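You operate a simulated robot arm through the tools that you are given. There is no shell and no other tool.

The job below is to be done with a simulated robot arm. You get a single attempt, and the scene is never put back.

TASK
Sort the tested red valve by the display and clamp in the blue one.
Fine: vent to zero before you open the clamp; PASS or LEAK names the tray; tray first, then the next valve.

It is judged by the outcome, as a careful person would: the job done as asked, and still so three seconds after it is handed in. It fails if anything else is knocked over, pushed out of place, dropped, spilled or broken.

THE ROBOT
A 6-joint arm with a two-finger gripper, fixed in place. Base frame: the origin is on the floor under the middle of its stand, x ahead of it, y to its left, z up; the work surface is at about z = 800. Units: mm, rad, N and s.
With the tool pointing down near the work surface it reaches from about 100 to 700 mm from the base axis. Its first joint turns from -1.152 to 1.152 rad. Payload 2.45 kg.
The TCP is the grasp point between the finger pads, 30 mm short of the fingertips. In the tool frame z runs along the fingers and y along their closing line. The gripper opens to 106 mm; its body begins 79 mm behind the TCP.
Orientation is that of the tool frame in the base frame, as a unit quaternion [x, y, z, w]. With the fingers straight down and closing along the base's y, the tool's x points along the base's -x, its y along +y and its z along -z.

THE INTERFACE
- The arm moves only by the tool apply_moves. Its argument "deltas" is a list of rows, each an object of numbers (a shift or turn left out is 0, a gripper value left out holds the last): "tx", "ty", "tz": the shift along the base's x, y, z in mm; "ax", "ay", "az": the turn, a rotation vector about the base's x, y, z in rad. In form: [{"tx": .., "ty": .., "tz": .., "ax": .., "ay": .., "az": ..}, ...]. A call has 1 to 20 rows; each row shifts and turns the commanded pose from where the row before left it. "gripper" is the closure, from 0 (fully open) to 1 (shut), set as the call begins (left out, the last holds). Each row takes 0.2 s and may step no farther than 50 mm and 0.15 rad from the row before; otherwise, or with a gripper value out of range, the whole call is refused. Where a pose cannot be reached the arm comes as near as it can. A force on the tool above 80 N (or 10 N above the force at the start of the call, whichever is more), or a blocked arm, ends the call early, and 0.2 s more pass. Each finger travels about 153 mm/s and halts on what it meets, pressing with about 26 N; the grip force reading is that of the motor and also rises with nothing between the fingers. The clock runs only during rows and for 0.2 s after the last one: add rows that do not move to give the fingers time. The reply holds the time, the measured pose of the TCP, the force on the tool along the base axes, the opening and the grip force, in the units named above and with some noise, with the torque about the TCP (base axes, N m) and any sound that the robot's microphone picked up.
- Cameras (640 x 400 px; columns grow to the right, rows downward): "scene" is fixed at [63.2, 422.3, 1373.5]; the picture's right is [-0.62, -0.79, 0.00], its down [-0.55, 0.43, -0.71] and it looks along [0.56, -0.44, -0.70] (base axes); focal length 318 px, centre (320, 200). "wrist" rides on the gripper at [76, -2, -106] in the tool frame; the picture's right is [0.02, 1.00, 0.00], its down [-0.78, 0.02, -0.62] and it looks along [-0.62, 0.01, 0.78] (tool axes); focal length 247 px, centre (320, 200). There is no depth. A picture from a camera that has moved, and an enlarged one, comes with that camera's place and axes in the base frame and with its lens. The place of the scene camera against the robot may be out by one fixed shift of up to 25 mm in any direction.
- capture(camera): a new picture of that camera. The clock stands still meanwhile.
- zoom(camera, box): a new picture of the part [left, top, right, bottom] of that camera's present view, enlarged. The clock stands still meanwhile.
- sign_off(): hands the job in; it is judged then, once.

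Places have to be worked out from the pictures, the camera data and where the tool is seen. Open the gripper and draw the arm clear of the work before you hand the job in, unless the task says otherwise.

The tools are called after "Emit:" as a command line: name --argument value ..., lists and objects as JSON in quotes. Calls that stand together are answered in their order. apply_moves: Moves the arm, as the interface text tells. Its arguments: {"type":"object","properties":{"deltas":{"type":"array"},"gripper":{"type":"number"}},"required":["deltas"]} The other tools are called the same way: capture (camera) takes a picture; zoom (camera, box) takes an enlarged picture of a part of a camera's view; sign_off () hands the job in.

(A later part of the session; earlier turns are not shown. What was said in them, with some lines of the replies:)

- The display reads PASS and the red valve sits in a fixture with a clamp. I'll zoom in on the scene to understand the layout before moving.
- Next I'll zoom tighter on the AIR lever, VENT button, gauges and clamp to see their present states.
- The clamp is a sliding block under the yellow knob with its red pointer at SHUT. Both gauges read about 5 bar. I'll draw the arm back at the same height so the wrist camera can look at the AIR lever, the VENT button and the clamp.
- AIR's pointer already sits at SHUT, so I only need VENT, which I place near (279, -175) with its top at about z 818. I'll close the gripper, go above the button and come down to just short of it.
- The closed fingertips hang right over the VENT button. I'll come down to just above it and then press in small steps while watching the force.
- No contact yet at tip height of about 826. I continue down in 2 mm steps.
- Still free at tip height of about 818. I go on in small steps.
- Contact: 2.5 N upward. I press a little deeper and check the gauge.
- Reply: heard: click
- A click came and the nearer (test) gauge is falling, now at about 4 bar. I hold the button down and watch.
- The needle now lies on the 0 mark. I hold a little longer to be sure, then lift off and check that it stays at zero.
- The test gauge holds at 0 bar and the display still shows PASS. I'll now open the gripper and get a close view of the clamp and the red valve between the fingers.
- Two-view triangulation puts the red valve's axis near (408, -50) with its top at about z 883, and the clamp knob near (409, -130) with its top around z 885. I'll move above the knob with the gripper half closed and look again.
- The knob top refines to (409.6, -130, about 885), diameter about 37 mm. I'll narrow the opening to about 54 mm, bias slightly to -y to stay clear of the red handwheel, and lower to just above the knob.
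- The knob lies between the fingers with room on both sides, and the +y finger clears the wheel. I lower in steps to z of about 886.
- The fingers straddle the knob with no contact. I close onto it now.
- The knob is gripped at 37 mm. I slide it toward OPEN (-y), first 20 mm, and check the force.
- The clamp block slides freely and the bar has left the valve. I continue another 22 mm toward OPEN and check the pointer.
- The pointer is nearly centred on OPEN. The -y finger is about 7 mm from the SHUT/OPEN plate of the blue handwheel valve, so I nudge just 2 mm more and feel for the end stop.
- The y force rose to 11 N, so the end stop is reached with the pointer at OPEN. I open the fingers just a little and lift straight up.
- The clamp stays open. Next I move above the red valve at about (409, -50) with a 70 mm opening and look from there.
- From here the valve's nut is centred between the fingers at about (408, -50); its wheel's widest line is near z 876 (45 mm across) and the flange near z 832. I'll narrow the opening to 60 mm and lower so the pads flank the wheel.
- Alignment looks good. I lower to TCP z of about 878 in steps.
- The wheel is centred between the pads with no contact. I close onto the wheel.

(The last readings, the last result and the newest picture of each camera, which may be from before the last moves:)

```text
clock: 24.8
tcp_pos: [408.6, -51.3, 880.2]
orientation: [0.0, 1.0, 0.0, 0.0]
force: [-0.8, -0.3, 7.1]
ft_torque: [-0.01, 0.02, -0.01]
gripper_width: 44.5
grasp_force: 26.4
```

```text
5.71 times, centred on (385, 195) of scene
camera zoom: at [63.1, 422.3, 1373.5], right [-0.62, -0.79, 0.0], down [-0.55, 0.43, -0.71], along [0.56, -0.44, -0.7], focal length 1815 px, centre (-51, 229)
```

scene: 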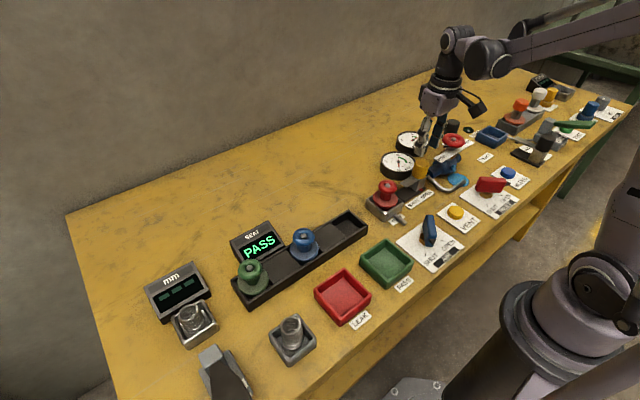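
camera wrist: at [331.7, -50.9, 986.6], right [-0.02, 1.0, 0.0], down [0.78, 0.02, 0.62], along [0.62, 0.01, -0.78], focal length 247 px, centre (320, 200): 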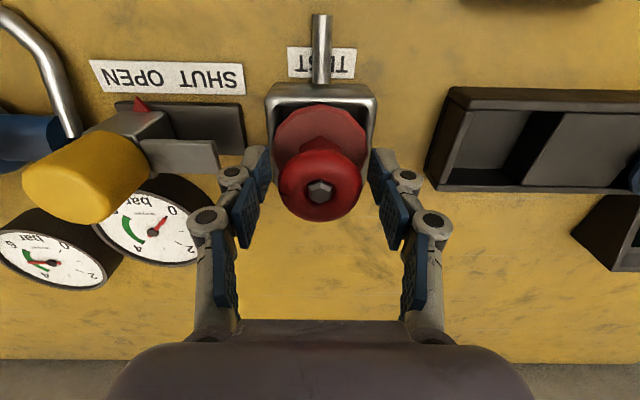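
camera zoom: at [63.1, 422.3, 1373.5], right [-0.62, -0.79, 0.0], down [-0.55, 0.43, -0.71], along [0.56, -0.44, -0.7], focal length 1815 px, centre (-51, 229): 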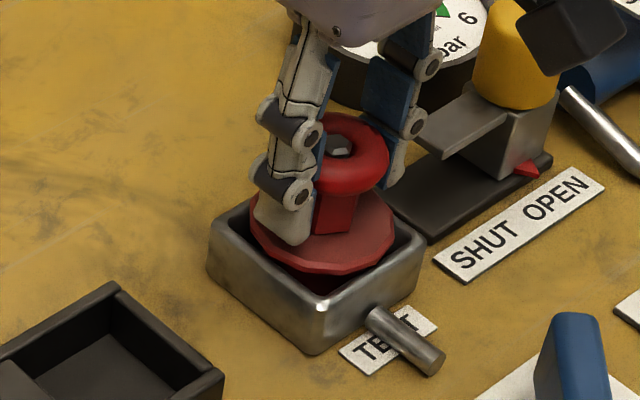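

The wheel is gripped at 44.5 mm. I lift it slowly straight up and check that it comes along.

Emit:
apply_moves --deltas '[{"tz": 3}, {"tz": 4}, {"tz": 6}, {"tz": 8}, {"tz": 12}, {}]'

Emit:
capture --camera "wrist"

Emit:
zoom --camera "scene" --box '[340, 140, 430, 230]'

```text
clock: 26.2
tcp_pos: [409.5, -49.6, 912.5]
orientation: [0.0, 1.0, 0.001, 0.001]
force: [-0.4, 0.6, -3.9]
ft_torque: [-0.02, 0.0, -0.02]
gripper_width: 44.3
grasp_force: 25.7
```

```text
taken
camera wrist: at [332.1, -50.9, 1019.7], right [-0.02, 1.0, 0.0], down [0.78, 0.02, 0.62], along [0.62, 0.01, -0.78], focal length 247 px, centre (320, 200)
```

wrist: 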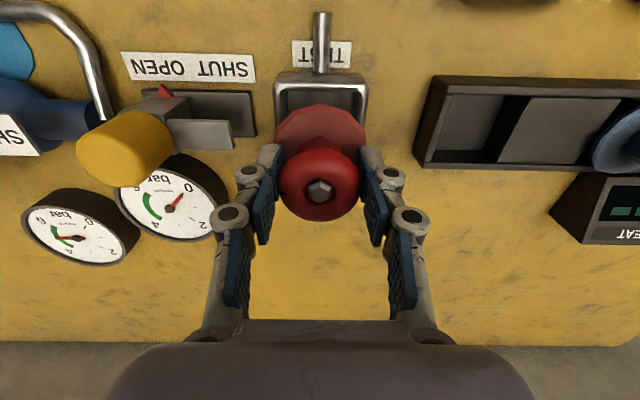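

```text
4.44 times, centred on (385, 185) of scene
camera zoom: at [63.2, 422.3, 1373.5], right [-0.62, -0.79, 0.0], down [-0.55, 0.43, -0.71], along [0.56, -0.44, -0.7], focal length 1412 px, centre (31, 267)
```

zoom: 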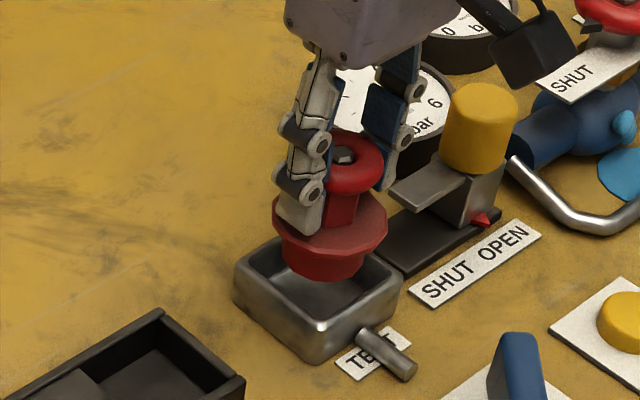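

The valve came up cleanly and hangs straight. I raise it further and carry it gently to above the green PASS tray, estimated near (286, 83).

Emit:
apply_moves --deltas '[{"tz": 15}, {"tz": 20}, {"tz": 20}, {"tx": -8, "ty": 8}, {"tx": -15, "ty": 16}, {"tx": -15, "ty": 17}, {"tx": -15, "ty": 17}, {"tx": -15, "ty": 17}, {"tx": -15, "ty": 16}, {"tx": -15, "ty": 16}, {"tx": -15, "ty": 16}, {"tx": -10, "ty": 10}, {}, {}]'

Emit:
capture --camera "wrist"

Emit:
zoom --camera "scene" --box '[300, 160, 460, 310]'

```text
clock: 29.2
tcp_pos: [284.4, 83.4, 967.6]
orientation: [0.001, 1.0, 0.0, -0.001]
force: [-0.7, 1.0, -5.1]
ft_torque: [0.01, 0.03, 0.02]
gripper_width: 44.4
grasp_force: 25.7
```

```text
taken
camera wrist: at [208.9, 82.2, 1074.6], right [-0.02, 1.0, 0.0], down [0.78, 0.02, 0.62], along [0.62, 0.01, -0.78], focal length 247 px, centre (320, 200)
```

wrist: 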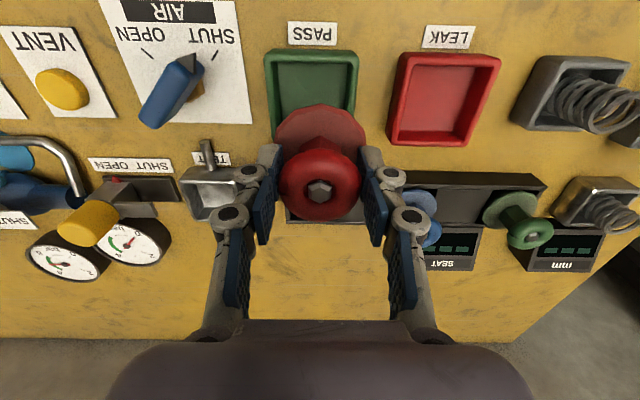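

```text
2.67 times, centred on (380, 235) of scene
camera zoom: at [63.2, 422.3, 1373.5], right [-0.62, -0.79, 0.0], down [-0.55, 0.43, -0.71], along [0.56, -0.44, -0.7], focal length 847 px, centre (160, 107)
```

zoom: 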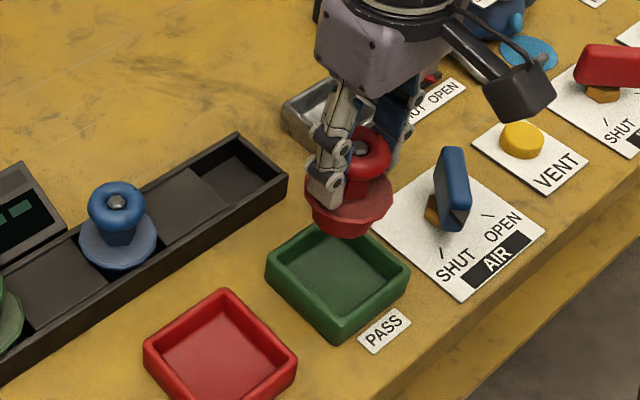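

Emit:
zoom --camera "wrist" --box '[230, 20, 410, 160]'

Emit:
zoom --camera "scene" --box '[345, 200, 435, 300]'

```text
2.86 times, centred on (320, 90) of wrist
camera zoom: at [208.9, 82.2, 1074.6], right [-0.02, 1.0, 0.0], down [0.78, 0.02, 0.62], along [0.62, 0.01, -0.78], focal length 706 px, centre (320, 514)
```

zoom: 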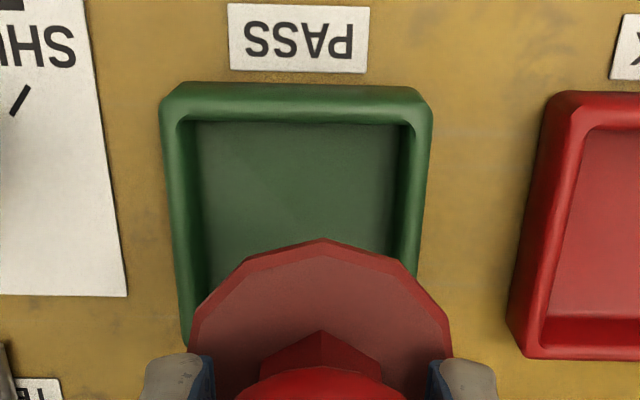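

```text
4.00 times, centred on (390, 250) of scene
camera zoom: at [63.2, 422.3, 1373.5], right [-0.62, -0.79, 0.0], down [-0.55, 0.43, -0.71], along [0.56, -0.44, -0.7], focal length 1270 px, centre (40, 0)
```

zoom: 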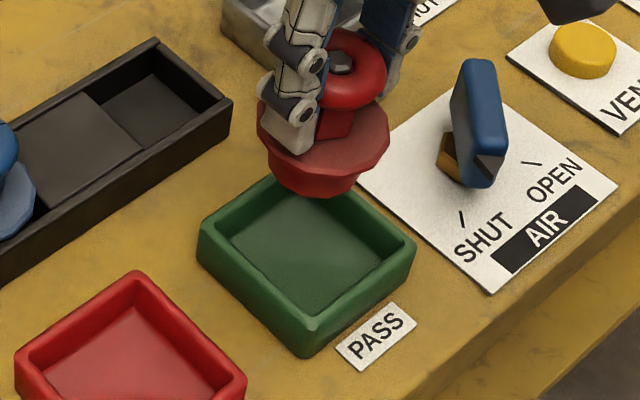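

The green tray's centre works out to about (286.5, 75), so I shift about 8 mm to -y and begin lowering.

Emit:
apply_moves --deltas '[{"tx": 0.7, "ty": -4}, {"ty": -3.7}, {"tz": -15}, {"tz": -15}, {"tz": -15}, {"tz": -12}, {"tz": -8}, {}]'

Emit:
capture --camera "wrist"

Emit:
zoom --camera "scene" --box '[345, 200, 435, 300]'

```text
clock: 31.0
tcp_pos: [286.4, 73.9, 901.7]
orientation: [-0.001, 1.0, 0.0, 0.0]
force: [1.1, 0.3, -3.8]
ft_torque: [0.02, 0.04, -0.02]
gripper_width: 44.3
grasp_force: 25.6
```

```text
taken
camera wrist: at [209.3, 74.1, 1009.7], right [-0.02, 1.0, 0.0], down [0.78, 0.02, 0.62], along [0.62, 0.01, -0.78], focal length 247 px, centre (320, 200)
```

wrist: 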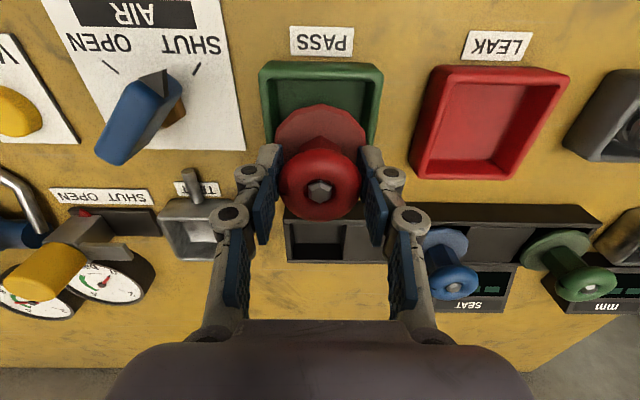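

```text
4.00 times, centred on (390, 250) of scene
camera zoom: at [63.2, 422.3, 1373.5], right [-0.62, -0.79, 0.0], down [-0.55, 0.43, -0.71], along [0.56, -0.44, -0.7], focal length 1270 px, centre (40, 0)
```

zoom: 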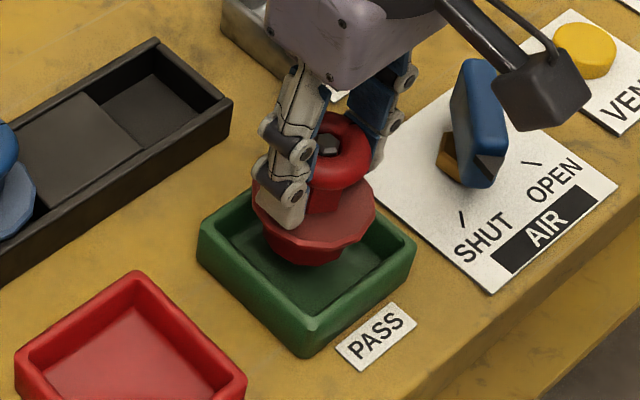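

The valve is centred over the tray. I lower in small steps and watch the force for touchdown.

Emit:
apply_moves --deltas '[{"tz": -4}, {"tz": -4}, {"tz": -3}, {"tz": -3}]'

```text
clock: 32.0
tcp_pos: [286.4, 75.2, 888.3]
orientation: [0.0, 1.0, 0.0, 0.0]
force: [0.2, 0.7, -3.5]
ft_torque: [0.01, 0.02, 0.0]
gripper_width: 44.4
grasp_force: 26.0
```

Still hanging freely (-3.5 N). I continue down with finer steps.

Emit:
apply_moves --deltas '[{"tz": -2}, {"tz": -2}, {"tz": -1}, {"tz": -1}]'

```text
clock: 33.0
tcp_pos: [287.0, 75.1, 882.1]
orientation: [0.001, 1.0, 0.0, 0.0]
force: [0.0, -0.1, -4.4]
ft_torque: [-0.03, 0.05, 0.02]
gripper_width: 44.4
grasp_force: 25.6
```

Emit:
apply_moves --deltas '[{"tz": -1}, {"tz": -1}, {"tz": -1}]'

Emit:
zoom --camera "scene" --box '[345, 200, 435, 300]'

```text
clock: 33.8
tcp_pos: [287.2, 73.6, 879.7]
orientation: [0.001, 1.0, -0.001, 0.0]
force: [-1.3, -0.5, 16.9]
ft_torque: [0.02, -0.03, -0.01]
gripper_width: 44.7
grasp_force: 26.0
```

```text
4.00 times, centred on (390, 250) of scene
camera zoom: at [63.0, 422.3, 1373.5], right [-0.62, -0.79, 0.0], down [-0.55, 0.43, -0.71], along [0.56, -0.44, -0.7], focal length 1270 px, centre (40, 0)
```

zoom: 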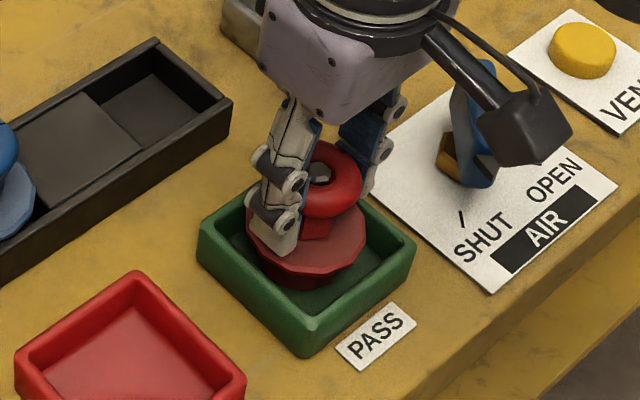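

The valve rests on the tray floor (17 N push). I ease off 1 mm, open to 62 mm and lift away straight up.

Emit:
apply_moves --deltas '[{"tz": 0.8}]'

Emit:
apply_moves --deltas '[{}, {}, {}, {"tz": 5}, {"tz": 10}, {"tz": 20}, {"tz": 25}, {"tz": 25}, {}]' --gripper 0.415

Emit:
capture --camera "wrist"

Emit:
zoom --camera "scene" --box '[345, 200, 435, 300]'

```text
clock: 34.2
tcp_pos: [286.9, 75.6, 880.2]
orientation: [0.0, 1.0, 0.0, 0.0]
force: [0.2, 0.6, -4.1]
ft_torque: [-0.02, 0.03, 0.0]
gripper_width: 44.3
grasp_force: 26.1
```

```text
clock: 36.2
tcp_pos: [286.8, 75.7, 965.7]
orientation: [0.0, 1.0, -0.001, 0.0]
force: [0.9, 0.3, 0.0]
ft_torque: [-0.03, -0.02, 0.02]
gripper_width: 61.7
grasp_force: 0.0
```

```text
taken
camera wrist: at [209.3, 74.3, 1072.7], right [-0.02, 1.0, 0.0], down [0.78, 0.02, 0.62], along [0.62, 0.01, -0.78], focal length 247 px, centre (320, 200)
```

wrist: 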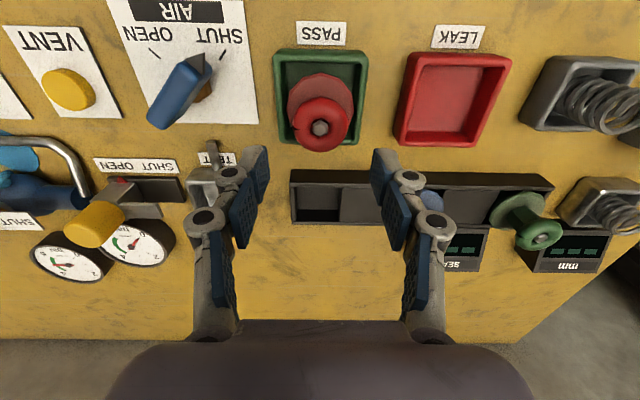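

```text
4.00 times, centred on (390, 250) of scene
camera zoom: at [63.2, 422.3, 1373.5], right [-0.62, -0.79, 0.0], down [-0.55, 0.43, -0.71], along [0.56, -0.44, -0.7], focal length 1270 px, centre (40, 0)
```

zoom: 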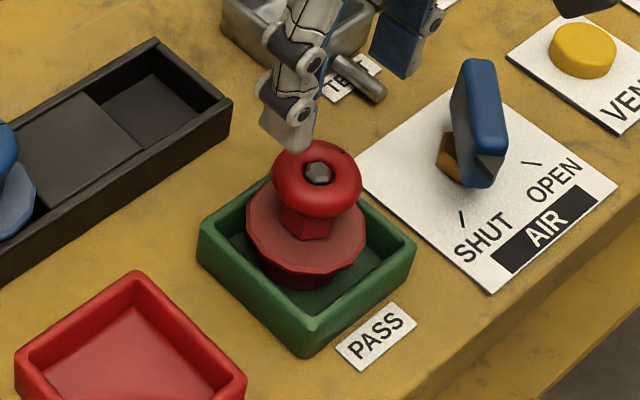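

The red valve stands upright in the PASS tray. Now I move to above the blue valve, estimated near (410, 205).

Emit:
apply_moves --deltas '[{"tx": 24, "ty": 26}, {"tx": 25, "ty": 26}, {"tx": 25, "ty": 26}, {"tx": 25, "ty": 26}, {"tx": 24, "ty": 26}, {}, {}]'

Emit:
capture --camera "wrist"

Emit:
zoom --camera "wrist" --box '[220, 20, 420, 190]'

Emit:
zoom --camera "scene" --box '[230, 170, 370, 310]'

```text
clock: 37.8
tcp_pos: [409.9, 204.9, 967.3]
orientation: [0.0, 1.0, 0.0, 0.0]
force: [0.3, -0.3, -0.6]
ft_torque: [-0.01, -0.01, 0.0]
gripper_width: 61.9
grasp_force: 0.1
```

```text
taken
camera wrist: at [332.1, 204.3, 1072.4], right [-0.02, 1.0, 0.0], down [0.78, 0.02, 0.62], along [0.62, 0.01, -0.78], focal length 247 px, centre (320, 200)
```

wrist: 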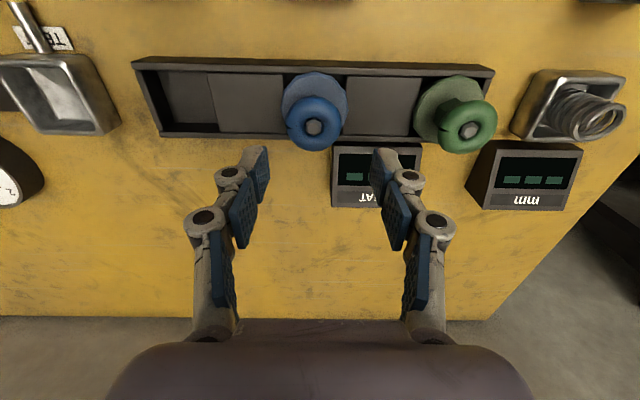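

```text
2.35 times, centred on (320, 105) of wrist
camera zoom: at [332.1, 204.3, 1072.4], right [-0.02, 1.0, 0.0], down [0.78, 0.02, 0.62], along [0.62, 0.01, -0.78], focal length 581 px, centre (320, 424)
```

zoom: 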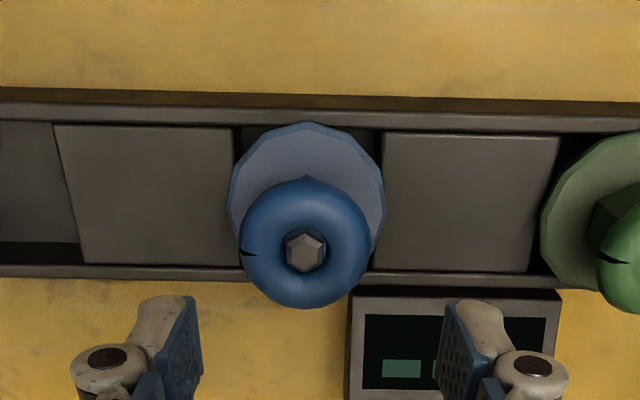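

```text
2.86 times, centred on (300, 240) of scene
camera zoom: at [63.2, 422.3, 1373.5], right [-0.62, -0.79, 0.0], down [-0.55, 0.43, -0.71], along [0.56, -0.44, -0.7], focal length 907 px, centre (377, 86)
```

zoom: 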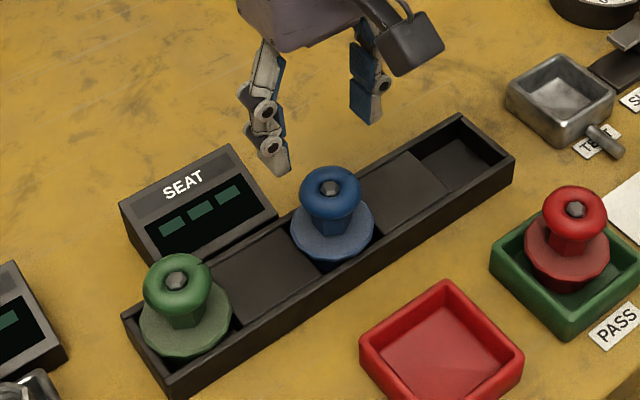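

The blue valve's axis comes out at (409, 199.7), its wheel at the same height as the red one had in the nest (equator about z 876). I align and lower partway, then check.

Emit:
apply_moves --deltas '[{"tx": -0.5, "ty": -5.2}, {"tz": -20}, {"tz": -20}, {"tz": -10}, {}]' --gripper 0.425

Emit:
capture --camera "wrist"

Emit:
zoom --camera "scene" --box '[230, 170, 370, 310]'

```text
clock: 39.0
tcp_pos: [409.1, 200.4, 915.4]
orientation: [0.0, 1.0, 0.001, 0.0]
force: [-0.4, -0.5, 0.7]
ft_torque: [-0.01, 0.01, 0.0]
gripper_width: 61.0
grasp_force: 0.0
```

```text
taken
camera wrist: at [331.4, 199.5, 1022.7], right [-0.02, 1.0, 0.0], down [0.78, 0.02, 0.62], along [0.62, 0.01, -0.78], focal length 247 px, centre (320, 200)
```

wrist: 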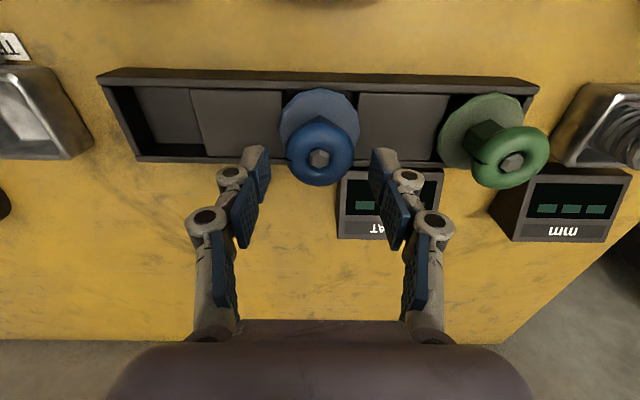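

```text
2.86 times, centred on (300, 240) of scene
camera zoom: at [63.2, 422.3, 1373.5], right [-0.62, -0.79, 0.0], down [-0.55, 0.43, -0.71], along [0.56, -0.44, -0.7], focal length 907 px, centre (377, 86)
```

zoom: 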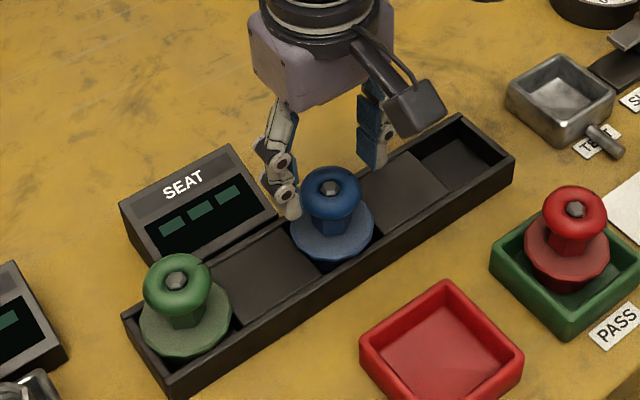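

Well centred. I lower to the same grip height as for the red valve (commanded 878.8).

Emit:
apply_moves --deltas '[{"tz": -12}, {"tz": -12}, {"tz": -6}, {"tz": -5.8}, {}]'

Emit:
zoom --camera "wrist" --box '[220, 60, 420, 260]'

Emit:
zoom --camera "scene" --box '[270, 200, 340, 270]'

```text
clock: 40.2
tcp_pos: [408.4, 199.4, 880.1]
orientation: [0.0, 1.0, -0.001, 0.001]
force: [0.0, -0.1, 0.2]
ft_torque: [0.02, -0.02, -0.03]
gripper_width: 61.0
grasp_force: 0.0
```

```text
2.00 times, centred on (320, 160) of wrist
camera zoom: at [331.8, 199.2, 986.7], right [-0.02, 1.0, 0.0], down [0.78, 0.02, 0.62], along [0.62, 0.01, -0.78], focal length 494 px, centre (320, 280)
```

zoom: 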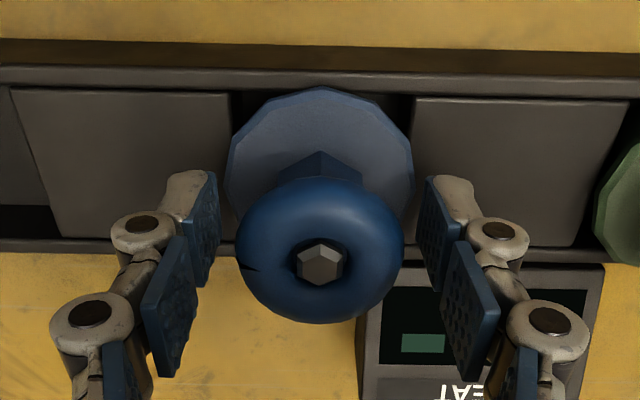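

```text
5.71 times, centred on (305, 235) of scene
camera zoom: at [63.2, 422.3, 1373.5], right [-0.62, -0.79, 0.0], down [-0.55, 0.43, -0.71], along [0.56, -0.44, -0.7], focal length 1815 px, centre (406, 0)
```

zoom: 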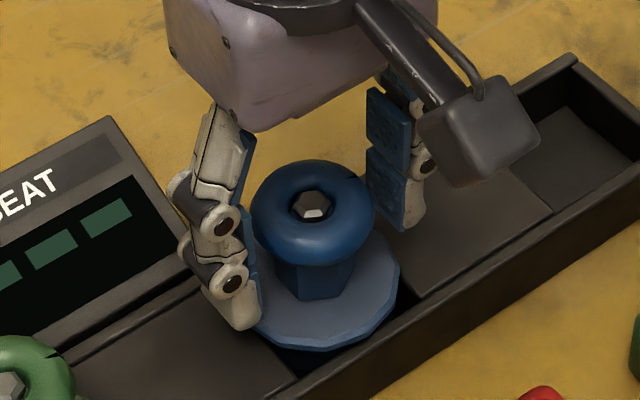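

The blue valve appears in exactly the same place relative to the gripper as the red did, so the grip will be equivalent. I close on it and lift slowly.

Emit:
apply_moves --deltas '[{}, {}, {}]' --gripper 0.8

Emit:
apply_moves --deltas '[{"tz": 3}, {"tz": 4}, {"tz": 6}, {"tz": 8}, {"tz": 12}, {}]'

Emit:
zoom --camera "wrist" --box '[220, 60, 420, 260]'

Emit:
zoom --camera "scene" --box '[250, 180, 350, 280]'

```text
clock: 41.0
tcp_pos: [408.0, 199.8, 879.6]
orientation: [0.001, 1.0, 0.0, 0.0]
force: [-1.2, -0.9, 4.2]
ft_torque: [-0.05, -0.01, 0.02]
gripper_width: 44.5
grasp_force: 26.2
```

```text
clock: 42.4
tcp_pos: [409.1, 200.6, 912.5]
orientation: [0.0, 1.0, 0.0, 0.0]
force: [0.4, 1.0, -5.2]
ft_torque: [-0.01, 0.01, -0.03]
gripper_width: 44.2
grasp_force: 26.0
```

```text
2.00 times, centred on (320, 160) of wrist
camera zoom: at [331.9, 199.3, 1019.3], right [-0.02, 1.0, 0.0], down [0.78, 0.02, 0.62], along [0.62, 0.01, -0.78], focal length 494 px, centre (320, 280)
```

zoom: 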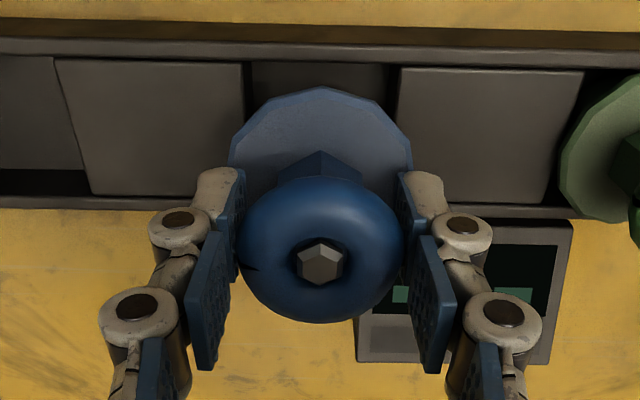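

```text
4.00 times, centred on (300, 230) of scene
camera zoom: at [63.2, 422.3, 1373.5], right [-0.62, -0.79, 0.0], down [-0.55, 0.43, -0.71], along [0.56, -0.44, -0.7], focal length 1270 px, centre (400, 80)
```

zoom: 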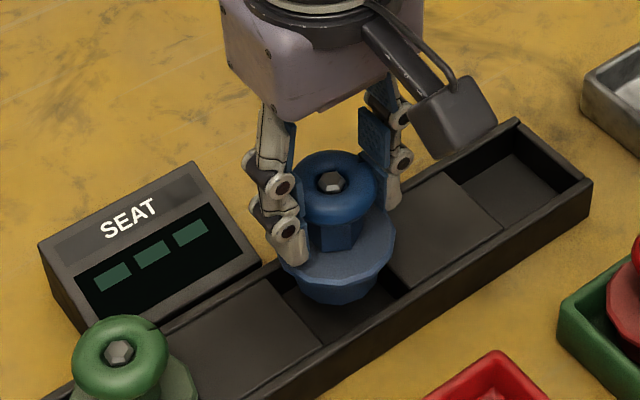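

The blue valve is up and hanging straight. I raise it further and carry it along -y to above the test nest at (408.8, -50.3), the very pose the red one was taken from.

Emit:
apply_moves --deltas '[{"tz": 15}, {"tz": 20}, {"ty": -8}, {"ty": -16}, {"ty": -20}, {"ty": -20}, {"ty": -20}, {"ty": -20}, {"ty": -20}, {"ty": -20}, {"ty": -20}, {"ty": -20}, {"ty": -20}, {"ty": -20}, {"ty": -16}, {"ty": -10.1}, {"tx": -0.2}, {}, {}]'

Emit:
capture --camera "wrist"

Emit:
zoom --camera "scene" --box '[340, 130, 440, 240]'

```text
clock: 46.4
tcp_pos: [408.7, -48.9, 947.3]
orientation: [0.0, 1.0, 0.0, 0.0]
force: [-0.6, 0.4, -3.8]
ft_torque: [0.02, 0.0, -0.02]
gripper_width: 44.5
grasp_force: 25.7
```

```text
taken
camera wrist: at [331.7, -50.4, 1054.1], right [-0.02, 1.0, 0.0], down [0.78, 0.02, 0.62], along [0.62, 0.01, -0.78], focal length 247 px, centre (320, 200)
```

wrist: 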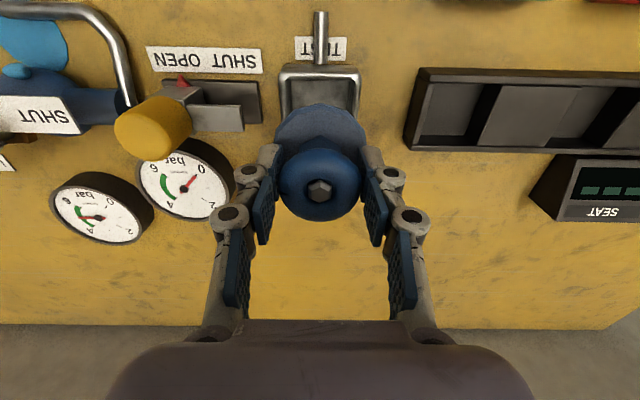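

```text
3.64 times, centred on (390, 185) of scene
camera zoom: at [63.2, 422.3, 1373.5], right [-0.62, -0.79, 0.0], down [-0.55, 0.43, -0.71], along [0.56, -0.44, -0.7], focal length 1155 px, centre (66, 254)
```

zoom: 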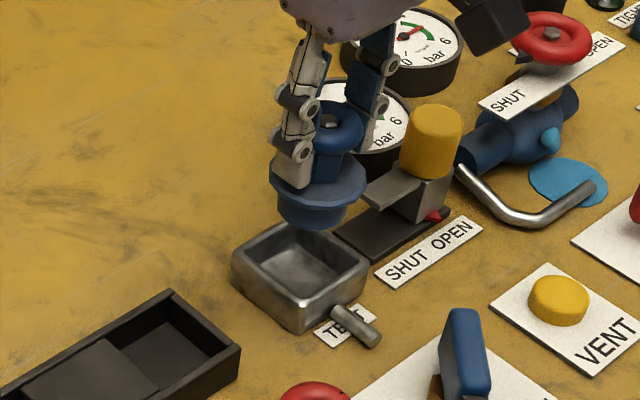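

The valve is over the nest at the same commanded x and y. I lower toward the nest in steps.

Emit:
apply_moves --deltas '[{"tz": -12}, {"tz": -12}, {"tz": -10}, {"tz": -8}, {}]'

Emit:
zoom --camera "wrist" --box '[220, 60, 420, 260]'

Emit:
zoom --camera "scene" --box '[350, 150, 430, 230]'

```text
clock: 47.6
tcp_pos: [410.5, -50.4, 904.9]
orientation: [0.0, 1.0, 0.0, 0.0]
force: [-0.1, -0.5, -3.4]
ft_torque: [0.0, 0.0, 0.01]
gripper_width: 44.1
grasp_force: 26.1
```

```text
2.00 times, centred on (320, 160) of wrist
camera zoom: at [332.0, -51.0, 1012.4], right [-0.02, 1.0, 0.0], down [0.78, 0.02, 0.62], along [0.62, 0.01, -0.78], focal length 494 px, centre (320, 280)
```

zoom: 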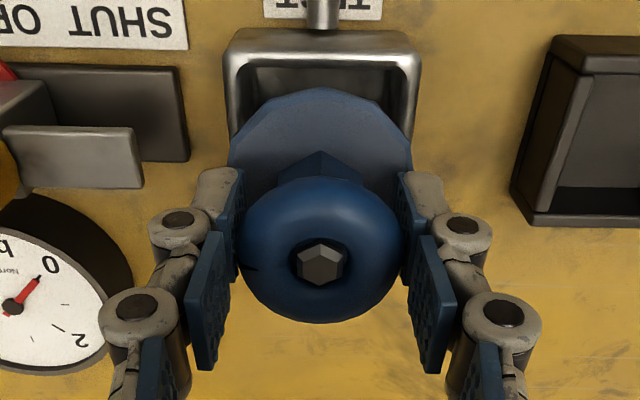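

```text
5.00 times, centred on (390, 190) of scene
camera zoom: at [63.2, 422.3, 1373.5], right [-0.62, -0.79, 0.0], down [-0.55, 0.43, -0.71], along [0.56, -0.44, -0.7], focal length 1588 px, centre (-30, 250)
```

zoom: 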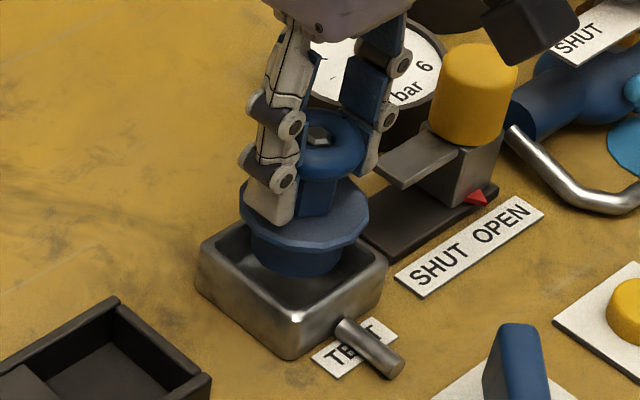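

The valve's body enters the nest opening centrally. I continue in small steps with a force check.

Emit:
apply_moves --deltas '[{"tz": -5}, {"tz": -5}, {"tz": -4}, {"tz": -4}, {"tz": -2}]'

Emit:
zoom --camera "scene" --box '[350, 150, 430, 230]'

```text
clock: 48.8
tcp_pos: [409.6, -50.3, 886.4]
orientation: [0.0, 1.0, -0.001, 0.0]
force: [-1.3, 0.3, -4.3]
ft_torque: [0.0, -0.02, -0.05]
gripper_width: 44.3
grasp_force: 25.7
```

```text
5.00 times, centred on (390, 190) of scene
camera zoom: at [63.2, 422.3, 1373.5], right [-0.62, -0.79, 0.0], down [-0.55, 0.43, -0.71], along [0.56, -0.44, -0.7], focal length 1588 px, centre (-30, 250)
```

zoom: 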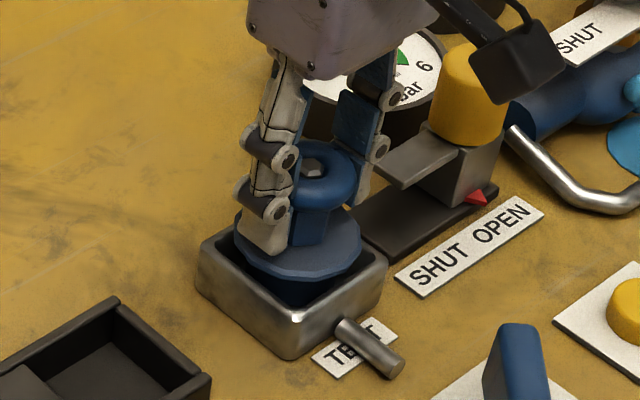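

Still free; commanded z is now 884.8. I take the last millimetres in 1 mm steps.

Emit:
apply_moves --deltas '[{"tz": -1.5}, {"tz": -1.5}, {"tz": -1}, {"tz": -1}]'

```text
clock: 49.8
tcp_pos: [408.0, -49.8, 880.1]
orientation: [0.0, 1.0, 0.0, 0.0]
force: [-0.1, -0.3, -4.6]
ft_torque: [0.0, 0.04, 0.03]
gripper_width: 44.4
grasp_force: 25.7
```

Emit:
apply_moves --deltas '[{"tz": -1}, {}]'

```text
clock: 50.4
tcp_pos: [408.4, -50.5, 879.3]
orientation: [0.0, 1.0, 0.0, 0.001]
force: [-0.1, -0.3, 15.6]
ft_torque: [0.01, 0.0, 0.02]
gripper_width: 44.3
grasp_force: 26.1
```

Touchdown at the same height the red valve had (15.6 N). I ease off half a millimetre, open to 60 mm and lift clear.

Emit:
apply_moves --deltas '[{"tz": 0.5}, {}]'

Emit:
apply_moves --deltas '[{}, {}, {}, {"tz": 5}, {"tz": 10}, {"tz": 20}, {"tz": 25}, {"tz": 18}, {}]' --gripper 0.425

Emit:
capture --camera "wrist"

Emit:
zoom --camera "wrist" --box '[220, 20, 420, 190]'

Emit:
zoom --camera "scene" --box '[350, 150, 430, 230]'

```text
clock: 51.0
tcp_pos: [409.3, -49.0, 878.7]
orientation: [0.0, 1.0, 0.0, 0.001]
force: [1.6, -1.1, 1.6]
ft_torque: [-0.03, -0.06, -0.01]
gripper_width: 44.4
grasp_force: 26.0
```

```text
clock: 53.0
tcp_pos: [407.9, -50.4, 958.1]
orientation: [0.0, 1.0, 0.0, -0.001]
force: [0.1, -0.4, 0.4]
ft_torque: [0.0, -0.04, 0.0]
gripper_width: 60.9
grasp_force: 0.1
```

```text
taken
camera wrist: at [331.3, -51.3, 1065.5], right [-0.02, 1.0, 0.0], down [0.78, 0.02, 0.62], along [0.62, 0.01, -0.78], focal length 247 px, centre (320, 200)
```

wrist: 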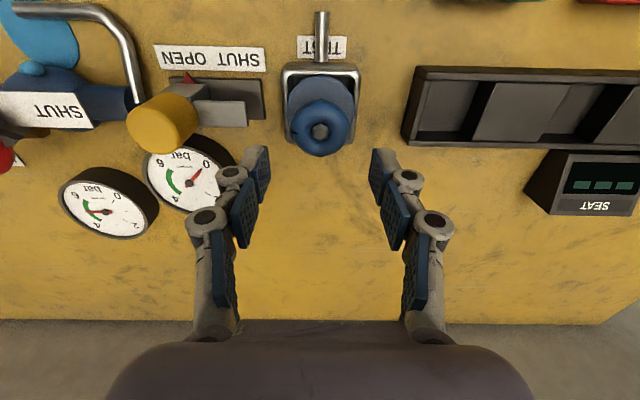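

```text
2.35 times, centred on (320, 105) of wrist
camera zoom: at [331.3, -51.3, 1065.5], right [-0.02, 1.0, 0.0], down [0.78, 0.02, 0.62], along [0.62, 0.01, -0.78], focal length 581 px, centre (320, 424)
```

zoom: 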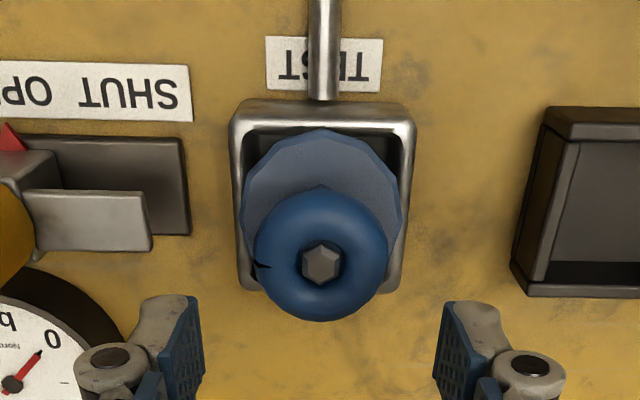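

```text
5.00 times, centred on (390, 190) of scene
camera zoom: at [63.2, 422.3, 1373.5], right [-0.62, -0.79, 0.0], down [-0.55, 0.43, -0.71], along [0.56, -0.44, -0.7], focal length 1588 px, centre (-30, 250)
```

zoom: 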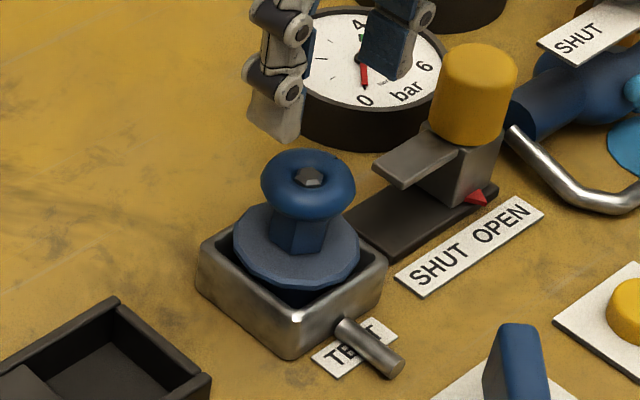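

The blue valve sits just as the red one did, upright and central. Next I go back over the clamp knob with a narrow opening of about 44 mm and check alignment before descending.

Emit:
apply_moves --deltas '[{"tx": 1.5, "ty": -30}, {"ty": -32}, {"ty": -32}, {"ty": -31.5}, {"tz": -15}, {"tz": -12}, {}, {}]' --gripper 0.585

Emit:
zoom --camera "wrist" --box '[220, 40, 420, 220]'

Emit:
zoom --camera "scene" --box '[370, 110, 460, 210]'

```text
clock: 54.8
tcp_pos: [409.5, -175.2, 931.3]
orientation: [0.0, 1.0, 0.0, -0.001]
force: [0.1, 0.0, -0.8]
ft_torque: [0.0, -0.01, 0.01]
gripper_width: 44.0
grasp_force: 0.1
```

```text
2.22 times, centred on (320, 130) of wrist
camera zoom: at [332.9, -176.7, 1038.3], right [-0.02, 1.0, 0.0], down [0.78, 0.02, 0.62], along [0.62, 0.01, -0.78], focal length 549 px, centre (320, 356)
```

zoom: 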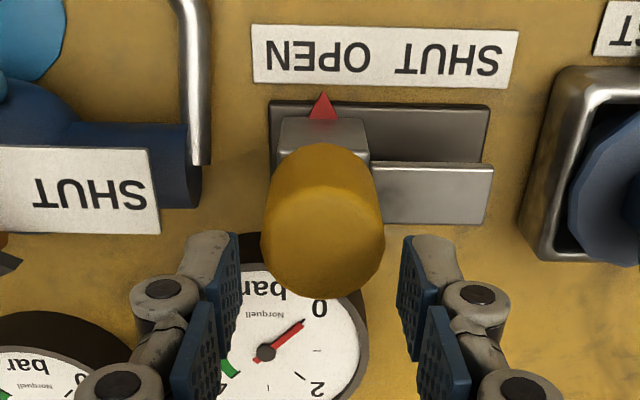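

```text
4.00 times, centred on (415, 160) of scene
camera zoom: at [63.2, 422.3, 1373.5], right [-0.62, -0.79, 0.0], down [-0.55, 0.43, -0.71], along [0.56, -0.44, -0.7], focal length 1270 px, centre (-60, 360)
```

zoom: 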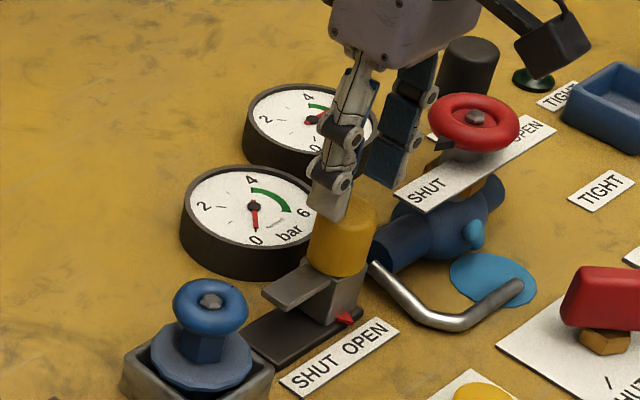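

The knob sits within 1 mm of the finger centre line. I shift 0.6 mm to +y and descend in steps.

Emit:
apply_moves --deltas '[{"ty": 0.6}, {"tz": -10}, {"tz": -10}, {"tz": -8}, {}]'

Emit:
zoom --camera "wrist" --box '[220, 60, 420, 240]'

```text
clock: 56.0
tcp_pos: [409.1, -174.6, 902.3]
orientation: [0.001, 1.0, 0.0, 0.0]
force: [0.4, 0.0, -1.3]
ft_torque: [0.01, -0.05, 0.01]
gripper_width: 43.8
grasp_force: 0.0
```

```text
2.22 times, centred on (320, 150) of wrist
camera zoom: at [333.2, -175.6, 1009.7], right [-0.02, 1.0, 0.0], down [0.78, 0.02, 0.62], along [0.62, 0.01, -0.78], focal length 549 px, centre (320, 311)
```

zoom: 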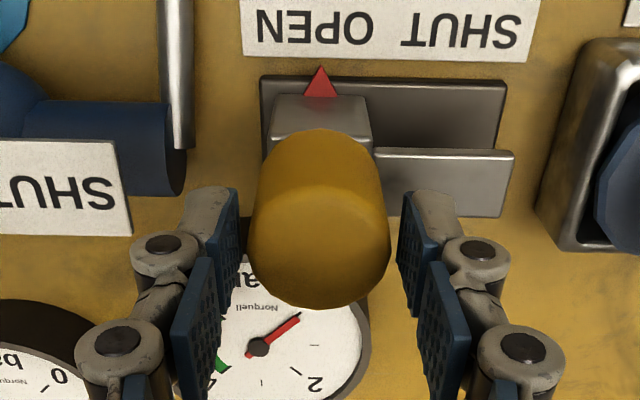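

No contact, with the knob centred. I descend the last 15 mm and then grip it.

Emit:
apply_moves --deltas '[{"tz": -8}, {"tz": -7.5}, {}]'

Emit:
apply_moves --deltas '[{}, {}, {}]' --gripper 0.8

```text
clock: 56.8
tcp_pos: [409.7, -174.7, 887.2]
orientation: [0.0, 1.0, 0.0, 0.0]
force: [-0.6, -0.2, -0.3]
ft_torque: [-0.03, 0.03, -0.02]
gripper_width: 44.0
grasp_force: 0.0
```

```text
clock: 57.6
tcp_pos: [410.8, -175.2, 887.5]
orientation: [0.001, 1.0, -0.001, -0.001]
force: [0.7, -0.6, 3.1]
ft_torque: [-0.01, 0.14, -0.01]
gripper_width: 37.2
grasp_force: 44.3
```

Knob gripped. I slide the clamp toward SHUT (+y), watching the force as the bar nears the blue valve.

Emit:
apply_moves --deltas '[{"ty": 4}, {"ty": 5}, {"ty": 5}, {"ty": 5}, {"ty": 4}]'

Emit:
zoom --camera "scene" --box '[350, 130, 430, 220]'

```text
clock: 58.8
tcp_pos: [410.5, -152.7, 887.6]
orientation: [0.0, 1.0, 0.0, 0.001]
force: [4.2, 0.7, 7.6]
ft_torque: [-0.04, 0.17, -0.06]
gripper_width: 37.1
grasp_force: 45.1
```

```text
4.44 times, centred on (390, 175) of scene
camera zoom: at [63.2, 422.3, 1373.5], right [-0.62, -0.79, 0.0], down [-0.55, 0.43, -0.71], along [0.56, -0.44, -0.7], focal length 1412 px, centre (9, 311)
```

zoom: 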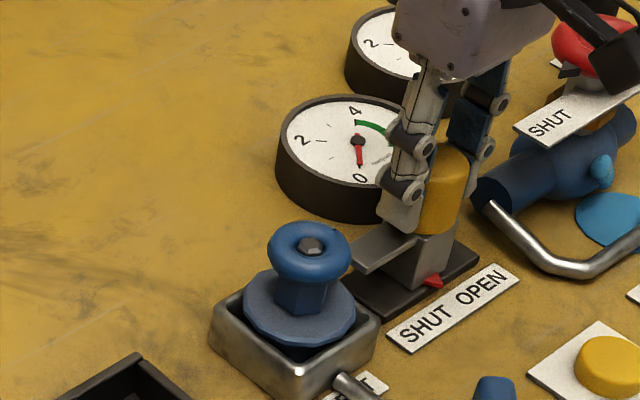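

Sliding smoothly with low force. I continue another 18 mm, then feel for the end stop.

Emit:
apply_moves --deltas '[{"ty": 4}, {"ty": 4}, {"ty": 4}, {"ty": 3}, {"ty": 3}]'

Emit:
zoom --camera "scene" --box '[350, 130, 430, 220]'

Emit:
capture --camera "wrist"

```text
clock: 60.0
tcp_pos: [410.5, -134.2, 887.4]
orientation: [0.001, 1.0, 0.001, 0.001]
force: [5.3, 2.3, 13.8]
ft_torque: [0.02, 0.1, 0.03]
gripper_width: 37.3
grasp_force: 45.7
```

```text
4.44 times, centred on (390, 175) of scene
camera zoom: at [63.2, 422.4, 1373.4], right [-0.62, -0.79, 0.0], down [-0.55, 0.43, -0.71], along [0.56, -0.44, -0.7], focal length 1412 px, centre (9, 311)
```

zoom: 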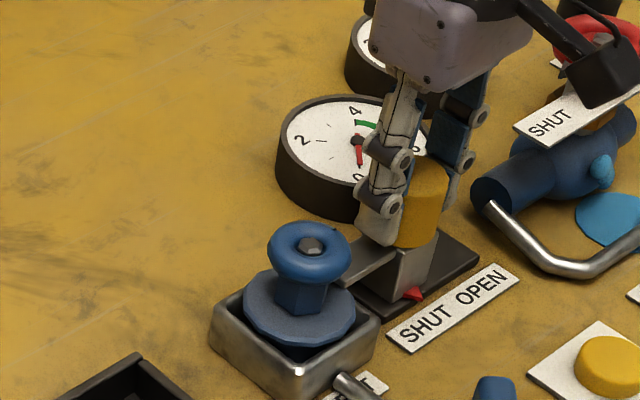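

```text
taken
camera wrist: at [333.3, -134.5, 994.3], right [-0.02, 1.0, 0.0], down [0.78, 0.02, 0.62], along [0.62, 0.01, -0.78], focal length 247 px, centre (320, 200)
```

wrist: 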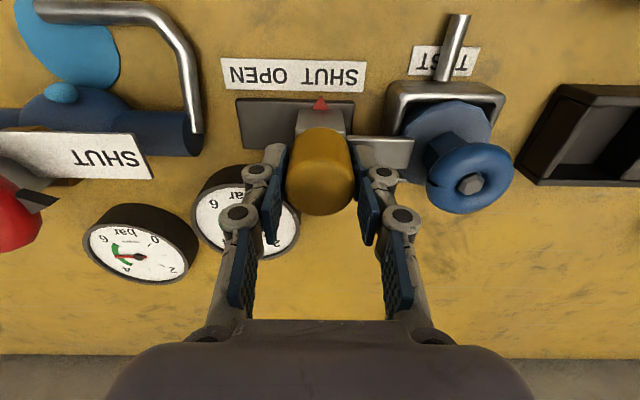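

Nearly at SHUT, bar passing over the flange without trouble. I go on in 1 mm steps to find the end stop.

Emit:
apply_moves --deltas '[{"ty": 1}, {"ty": 1}, {"ty": 1}]'

```text
clock: 60.8
tcp_pos: [410.6, -130.8, 888.5]
orientation: [-0.001, 1.0, 0.0, 0.001]
force: [3.7, -0.8, 2.1]
ft_torque: [0.22, -0.62, 0.04]
gripper_width: 37.6
grasp_force: 45.2
```

Emit:
apply_moves --deltas '[{"ty": 0.7}, {"ty": 0.7}, {}]'

Emit:
zoom --camera "wrist" --box '[220, 40, 520, 240]'

```text
clock: 61.6
tcp_pos: [409.6, -130.0, 887.6]
orientation: [0.0, 1.0, 0.0, 0.0]
force: [6.4, -4.4, -3.5]
ft_torque: [-0.03, -0.09, 0.04]
gripper_width: 37.1
grasp_force: 45.2
```

```text
2.00 times, centred on (370, 140) of wrist
camera zoom: at [333.3, -130.6, 994.4], right [-0.02, 1.0, 0.0], down [0.78, 0.02, 0.62], along [0.62, 0.01, -0.78], focal length 494 px, centre (220, 320)
```

zoom: 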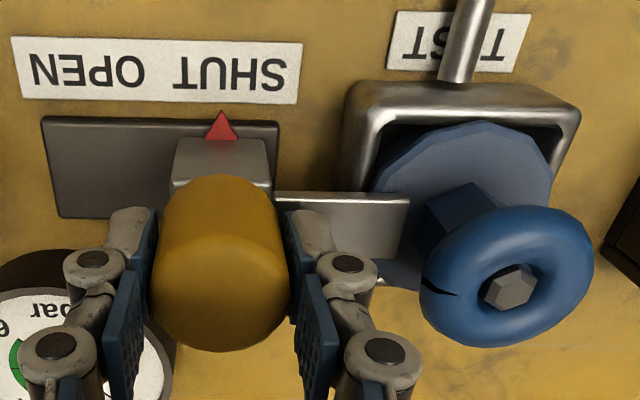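

Resistance begins (-4.4 N). I nudge one more millimetre to confirm it is against the stop.

Emit:
apply_moves --deltas '[{"ty": 0.6}, {"ty": 0.5}, {}]'

```text
clock: 62.4
tcp_pos: [410.4, -129.1, 886.4]
orientation: [0.001, 1.0, -0.002, 0.0]
force: [4.7, -15.3, -0.3]
ft_torque: [-0.41, -0.5, 0.14]
gripper_width: 37.1
grasp_force: 45.0
```

The end stop is firm at 15 N, so the clamp is SHUT over the blue valve. I relax slightly, open the fingers a little and lift straight up.

Emit:
apply_moves --deltas '[{"ty": -0.5}, {}, {}, {"tz": 10}, {"tz": 20}, {"tz": 30}, {"tz": 40}, {}]' --gripper 0.57

Emit:
capture --camera "wrist"

Emit:
zoom --camera "scene" --box '[350, 130, 450, 230]'

```text
clock: 64.2
tcp_pos: [411.0, -128.9, 987.7]
orientation: [0.0, 1.0, 0.0, 0.0]
force: [-1.2, -0.6, 0.9]
ft_torque: [0.0, -0.02, 0.01]
gripper_width: 45.5
grasp_force: 0.0
```

```text
taken
camera wrist: at [333.5, -129.5, 1094.6], right [-0.02, 1.0, 0.0], down [0.78, 0.02, 0.62], along [0.62, 0.01, -0.78], focal length 247 px, centre (320, 200)
```

wrist: 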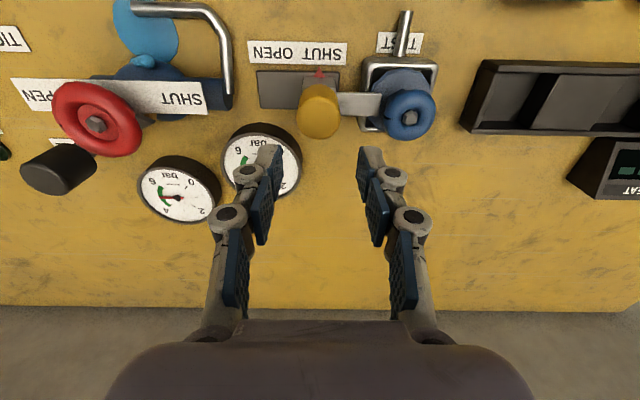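

```text
4.00 times, centred on (400, 180) of scene
camera zoom: at [63.2, 422.3, 1373.5], right [-0.62, -0.79, 0.0], down [-0.55, 0.43, -0.71], along [0.56, -0.44, -0.7], focal length 1270 px, centre (0, 280)
```

zoom: 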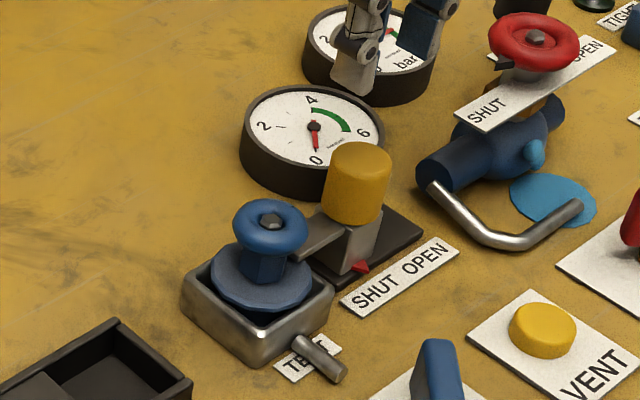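

The clamp bar now holds the blue valve, with the pointer at SHUT as at the start. I open the gripper, retreat to the starting pose and check the whole scene.

Emit:
apply_moves --deltas '[{"tz": 45}, {"tz": 42}, {"tx": -7, "ty": 38}, {"tx": -7, "ty": 38}, {"ty": 38}, {}, {}]' --gripper 0

Emit:
capture --camera "scene"

Emit:
zoom --camera "scene" --box '[220, 130, 480, 350]'

Emit:
capture --camera "wrist"

```text
clock: 65.8
tcp_pos: [397.1, -13.7, 1073.9]
orientation: [-0.001, 1.0, 0.0, 0.0]
force: [-0.7, -0.9, -0.5]
ft_torque: [0.0, 0.0, -0.01]
gripper_width: 106.0
grasp_force: 0.1
```

```text
taken
```

scene: 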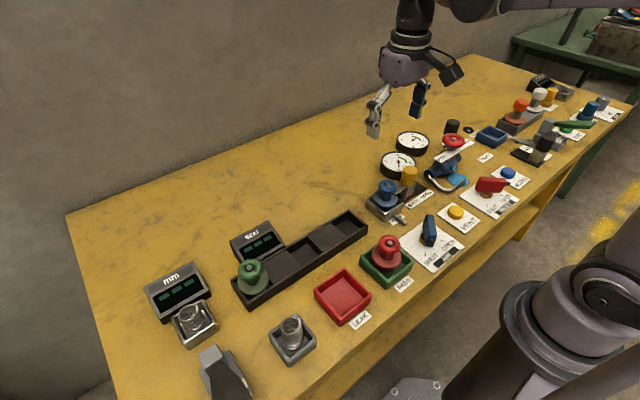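

```text
1.82 times, centred on (350, 240) of scene
camera zoom: at [63.2, 422.3, 1373.5], right [-0.62, -0.79, 0.0], down [-0.55, 0.43, -0.71], along [0.56, -0.44, -0.7], focal length 578 px, centre (266, 127)
```

zoom: 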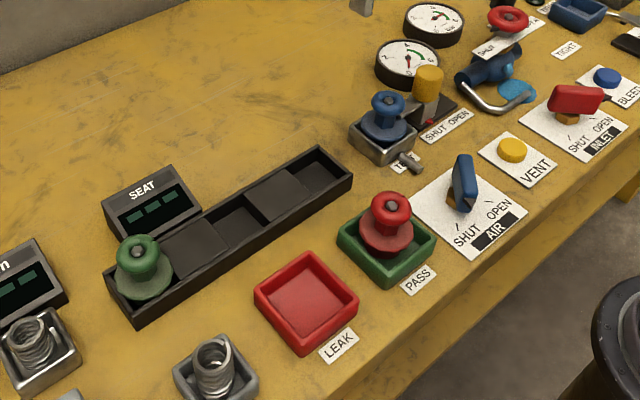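

```text
taken
camera wrist: at [319.8, -14.7, 1181.6], right [-0.02, 1.0, 0.0], down [0.78, 0.02, 0.62], along [0.62, 0.01, -0.78], focal length 247 px, centre (320, 200)
```

wrist: 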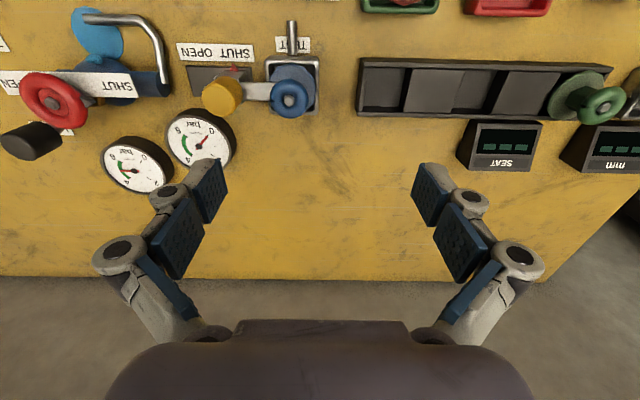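

Everything looks in order. One last comparison of the clamp's pointer against the opening picture before handing in.

Emit:
zoom --camera "wrist" --box '[170, 20, 330, 130]'

```text
3.64 times, centred on (250, 75) of wrist
camera zoom: at [319.8, -14.7, 1181.6], right [-0.02, 1.0, 0.0], down [0.78, 0.02, 0.62], along [0.62, 0.01, -0.78], focal length 898 px, centre (574, 654)
```

zoom: 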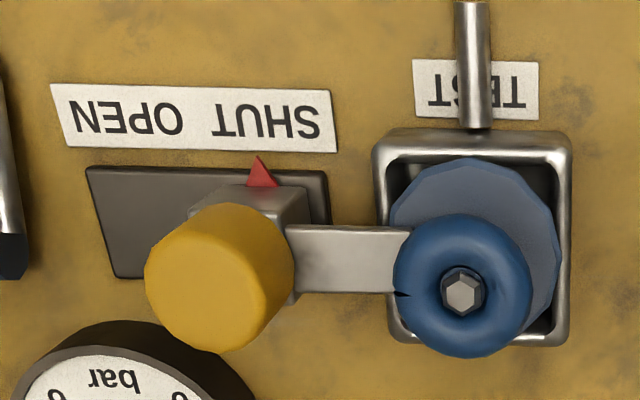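

The clamp and blue valve now look just as the clamp and red valve did at the start, the red valve is in the PASS tray, the test gauge is at zero and the arm is clear. I hand the job in.

Emit:
sign_off

```text
The job is handed in.
```

The red valve is in the PASS tray and the blue valve is clamped in the test nest. I signed the job off, but no verdict came back.

- **Vent:** The display read PASS and AIR was already shut. I held VENT until the test gauge fell from about 5 bar to 0, and it stayed there before I touched the clamp.
- **Red valve:** With the clamp slid fully to OPEN, I set the red valve upright in the green PASS tray.
- **Blue valve:** I then moved the blue valve from the rack to the nest. It sits at the same height and position the red one had.
- **Clamp:** I slid it back against its stop, and the pointer reads SHUT with the bar over the blue valve.

The last pictures show nothing else moved or knocked over. AIR is still shut, the gripper is open and the arm is back at its starting pose. The SEAT display now shows dashes, as it has since the red valve came out.
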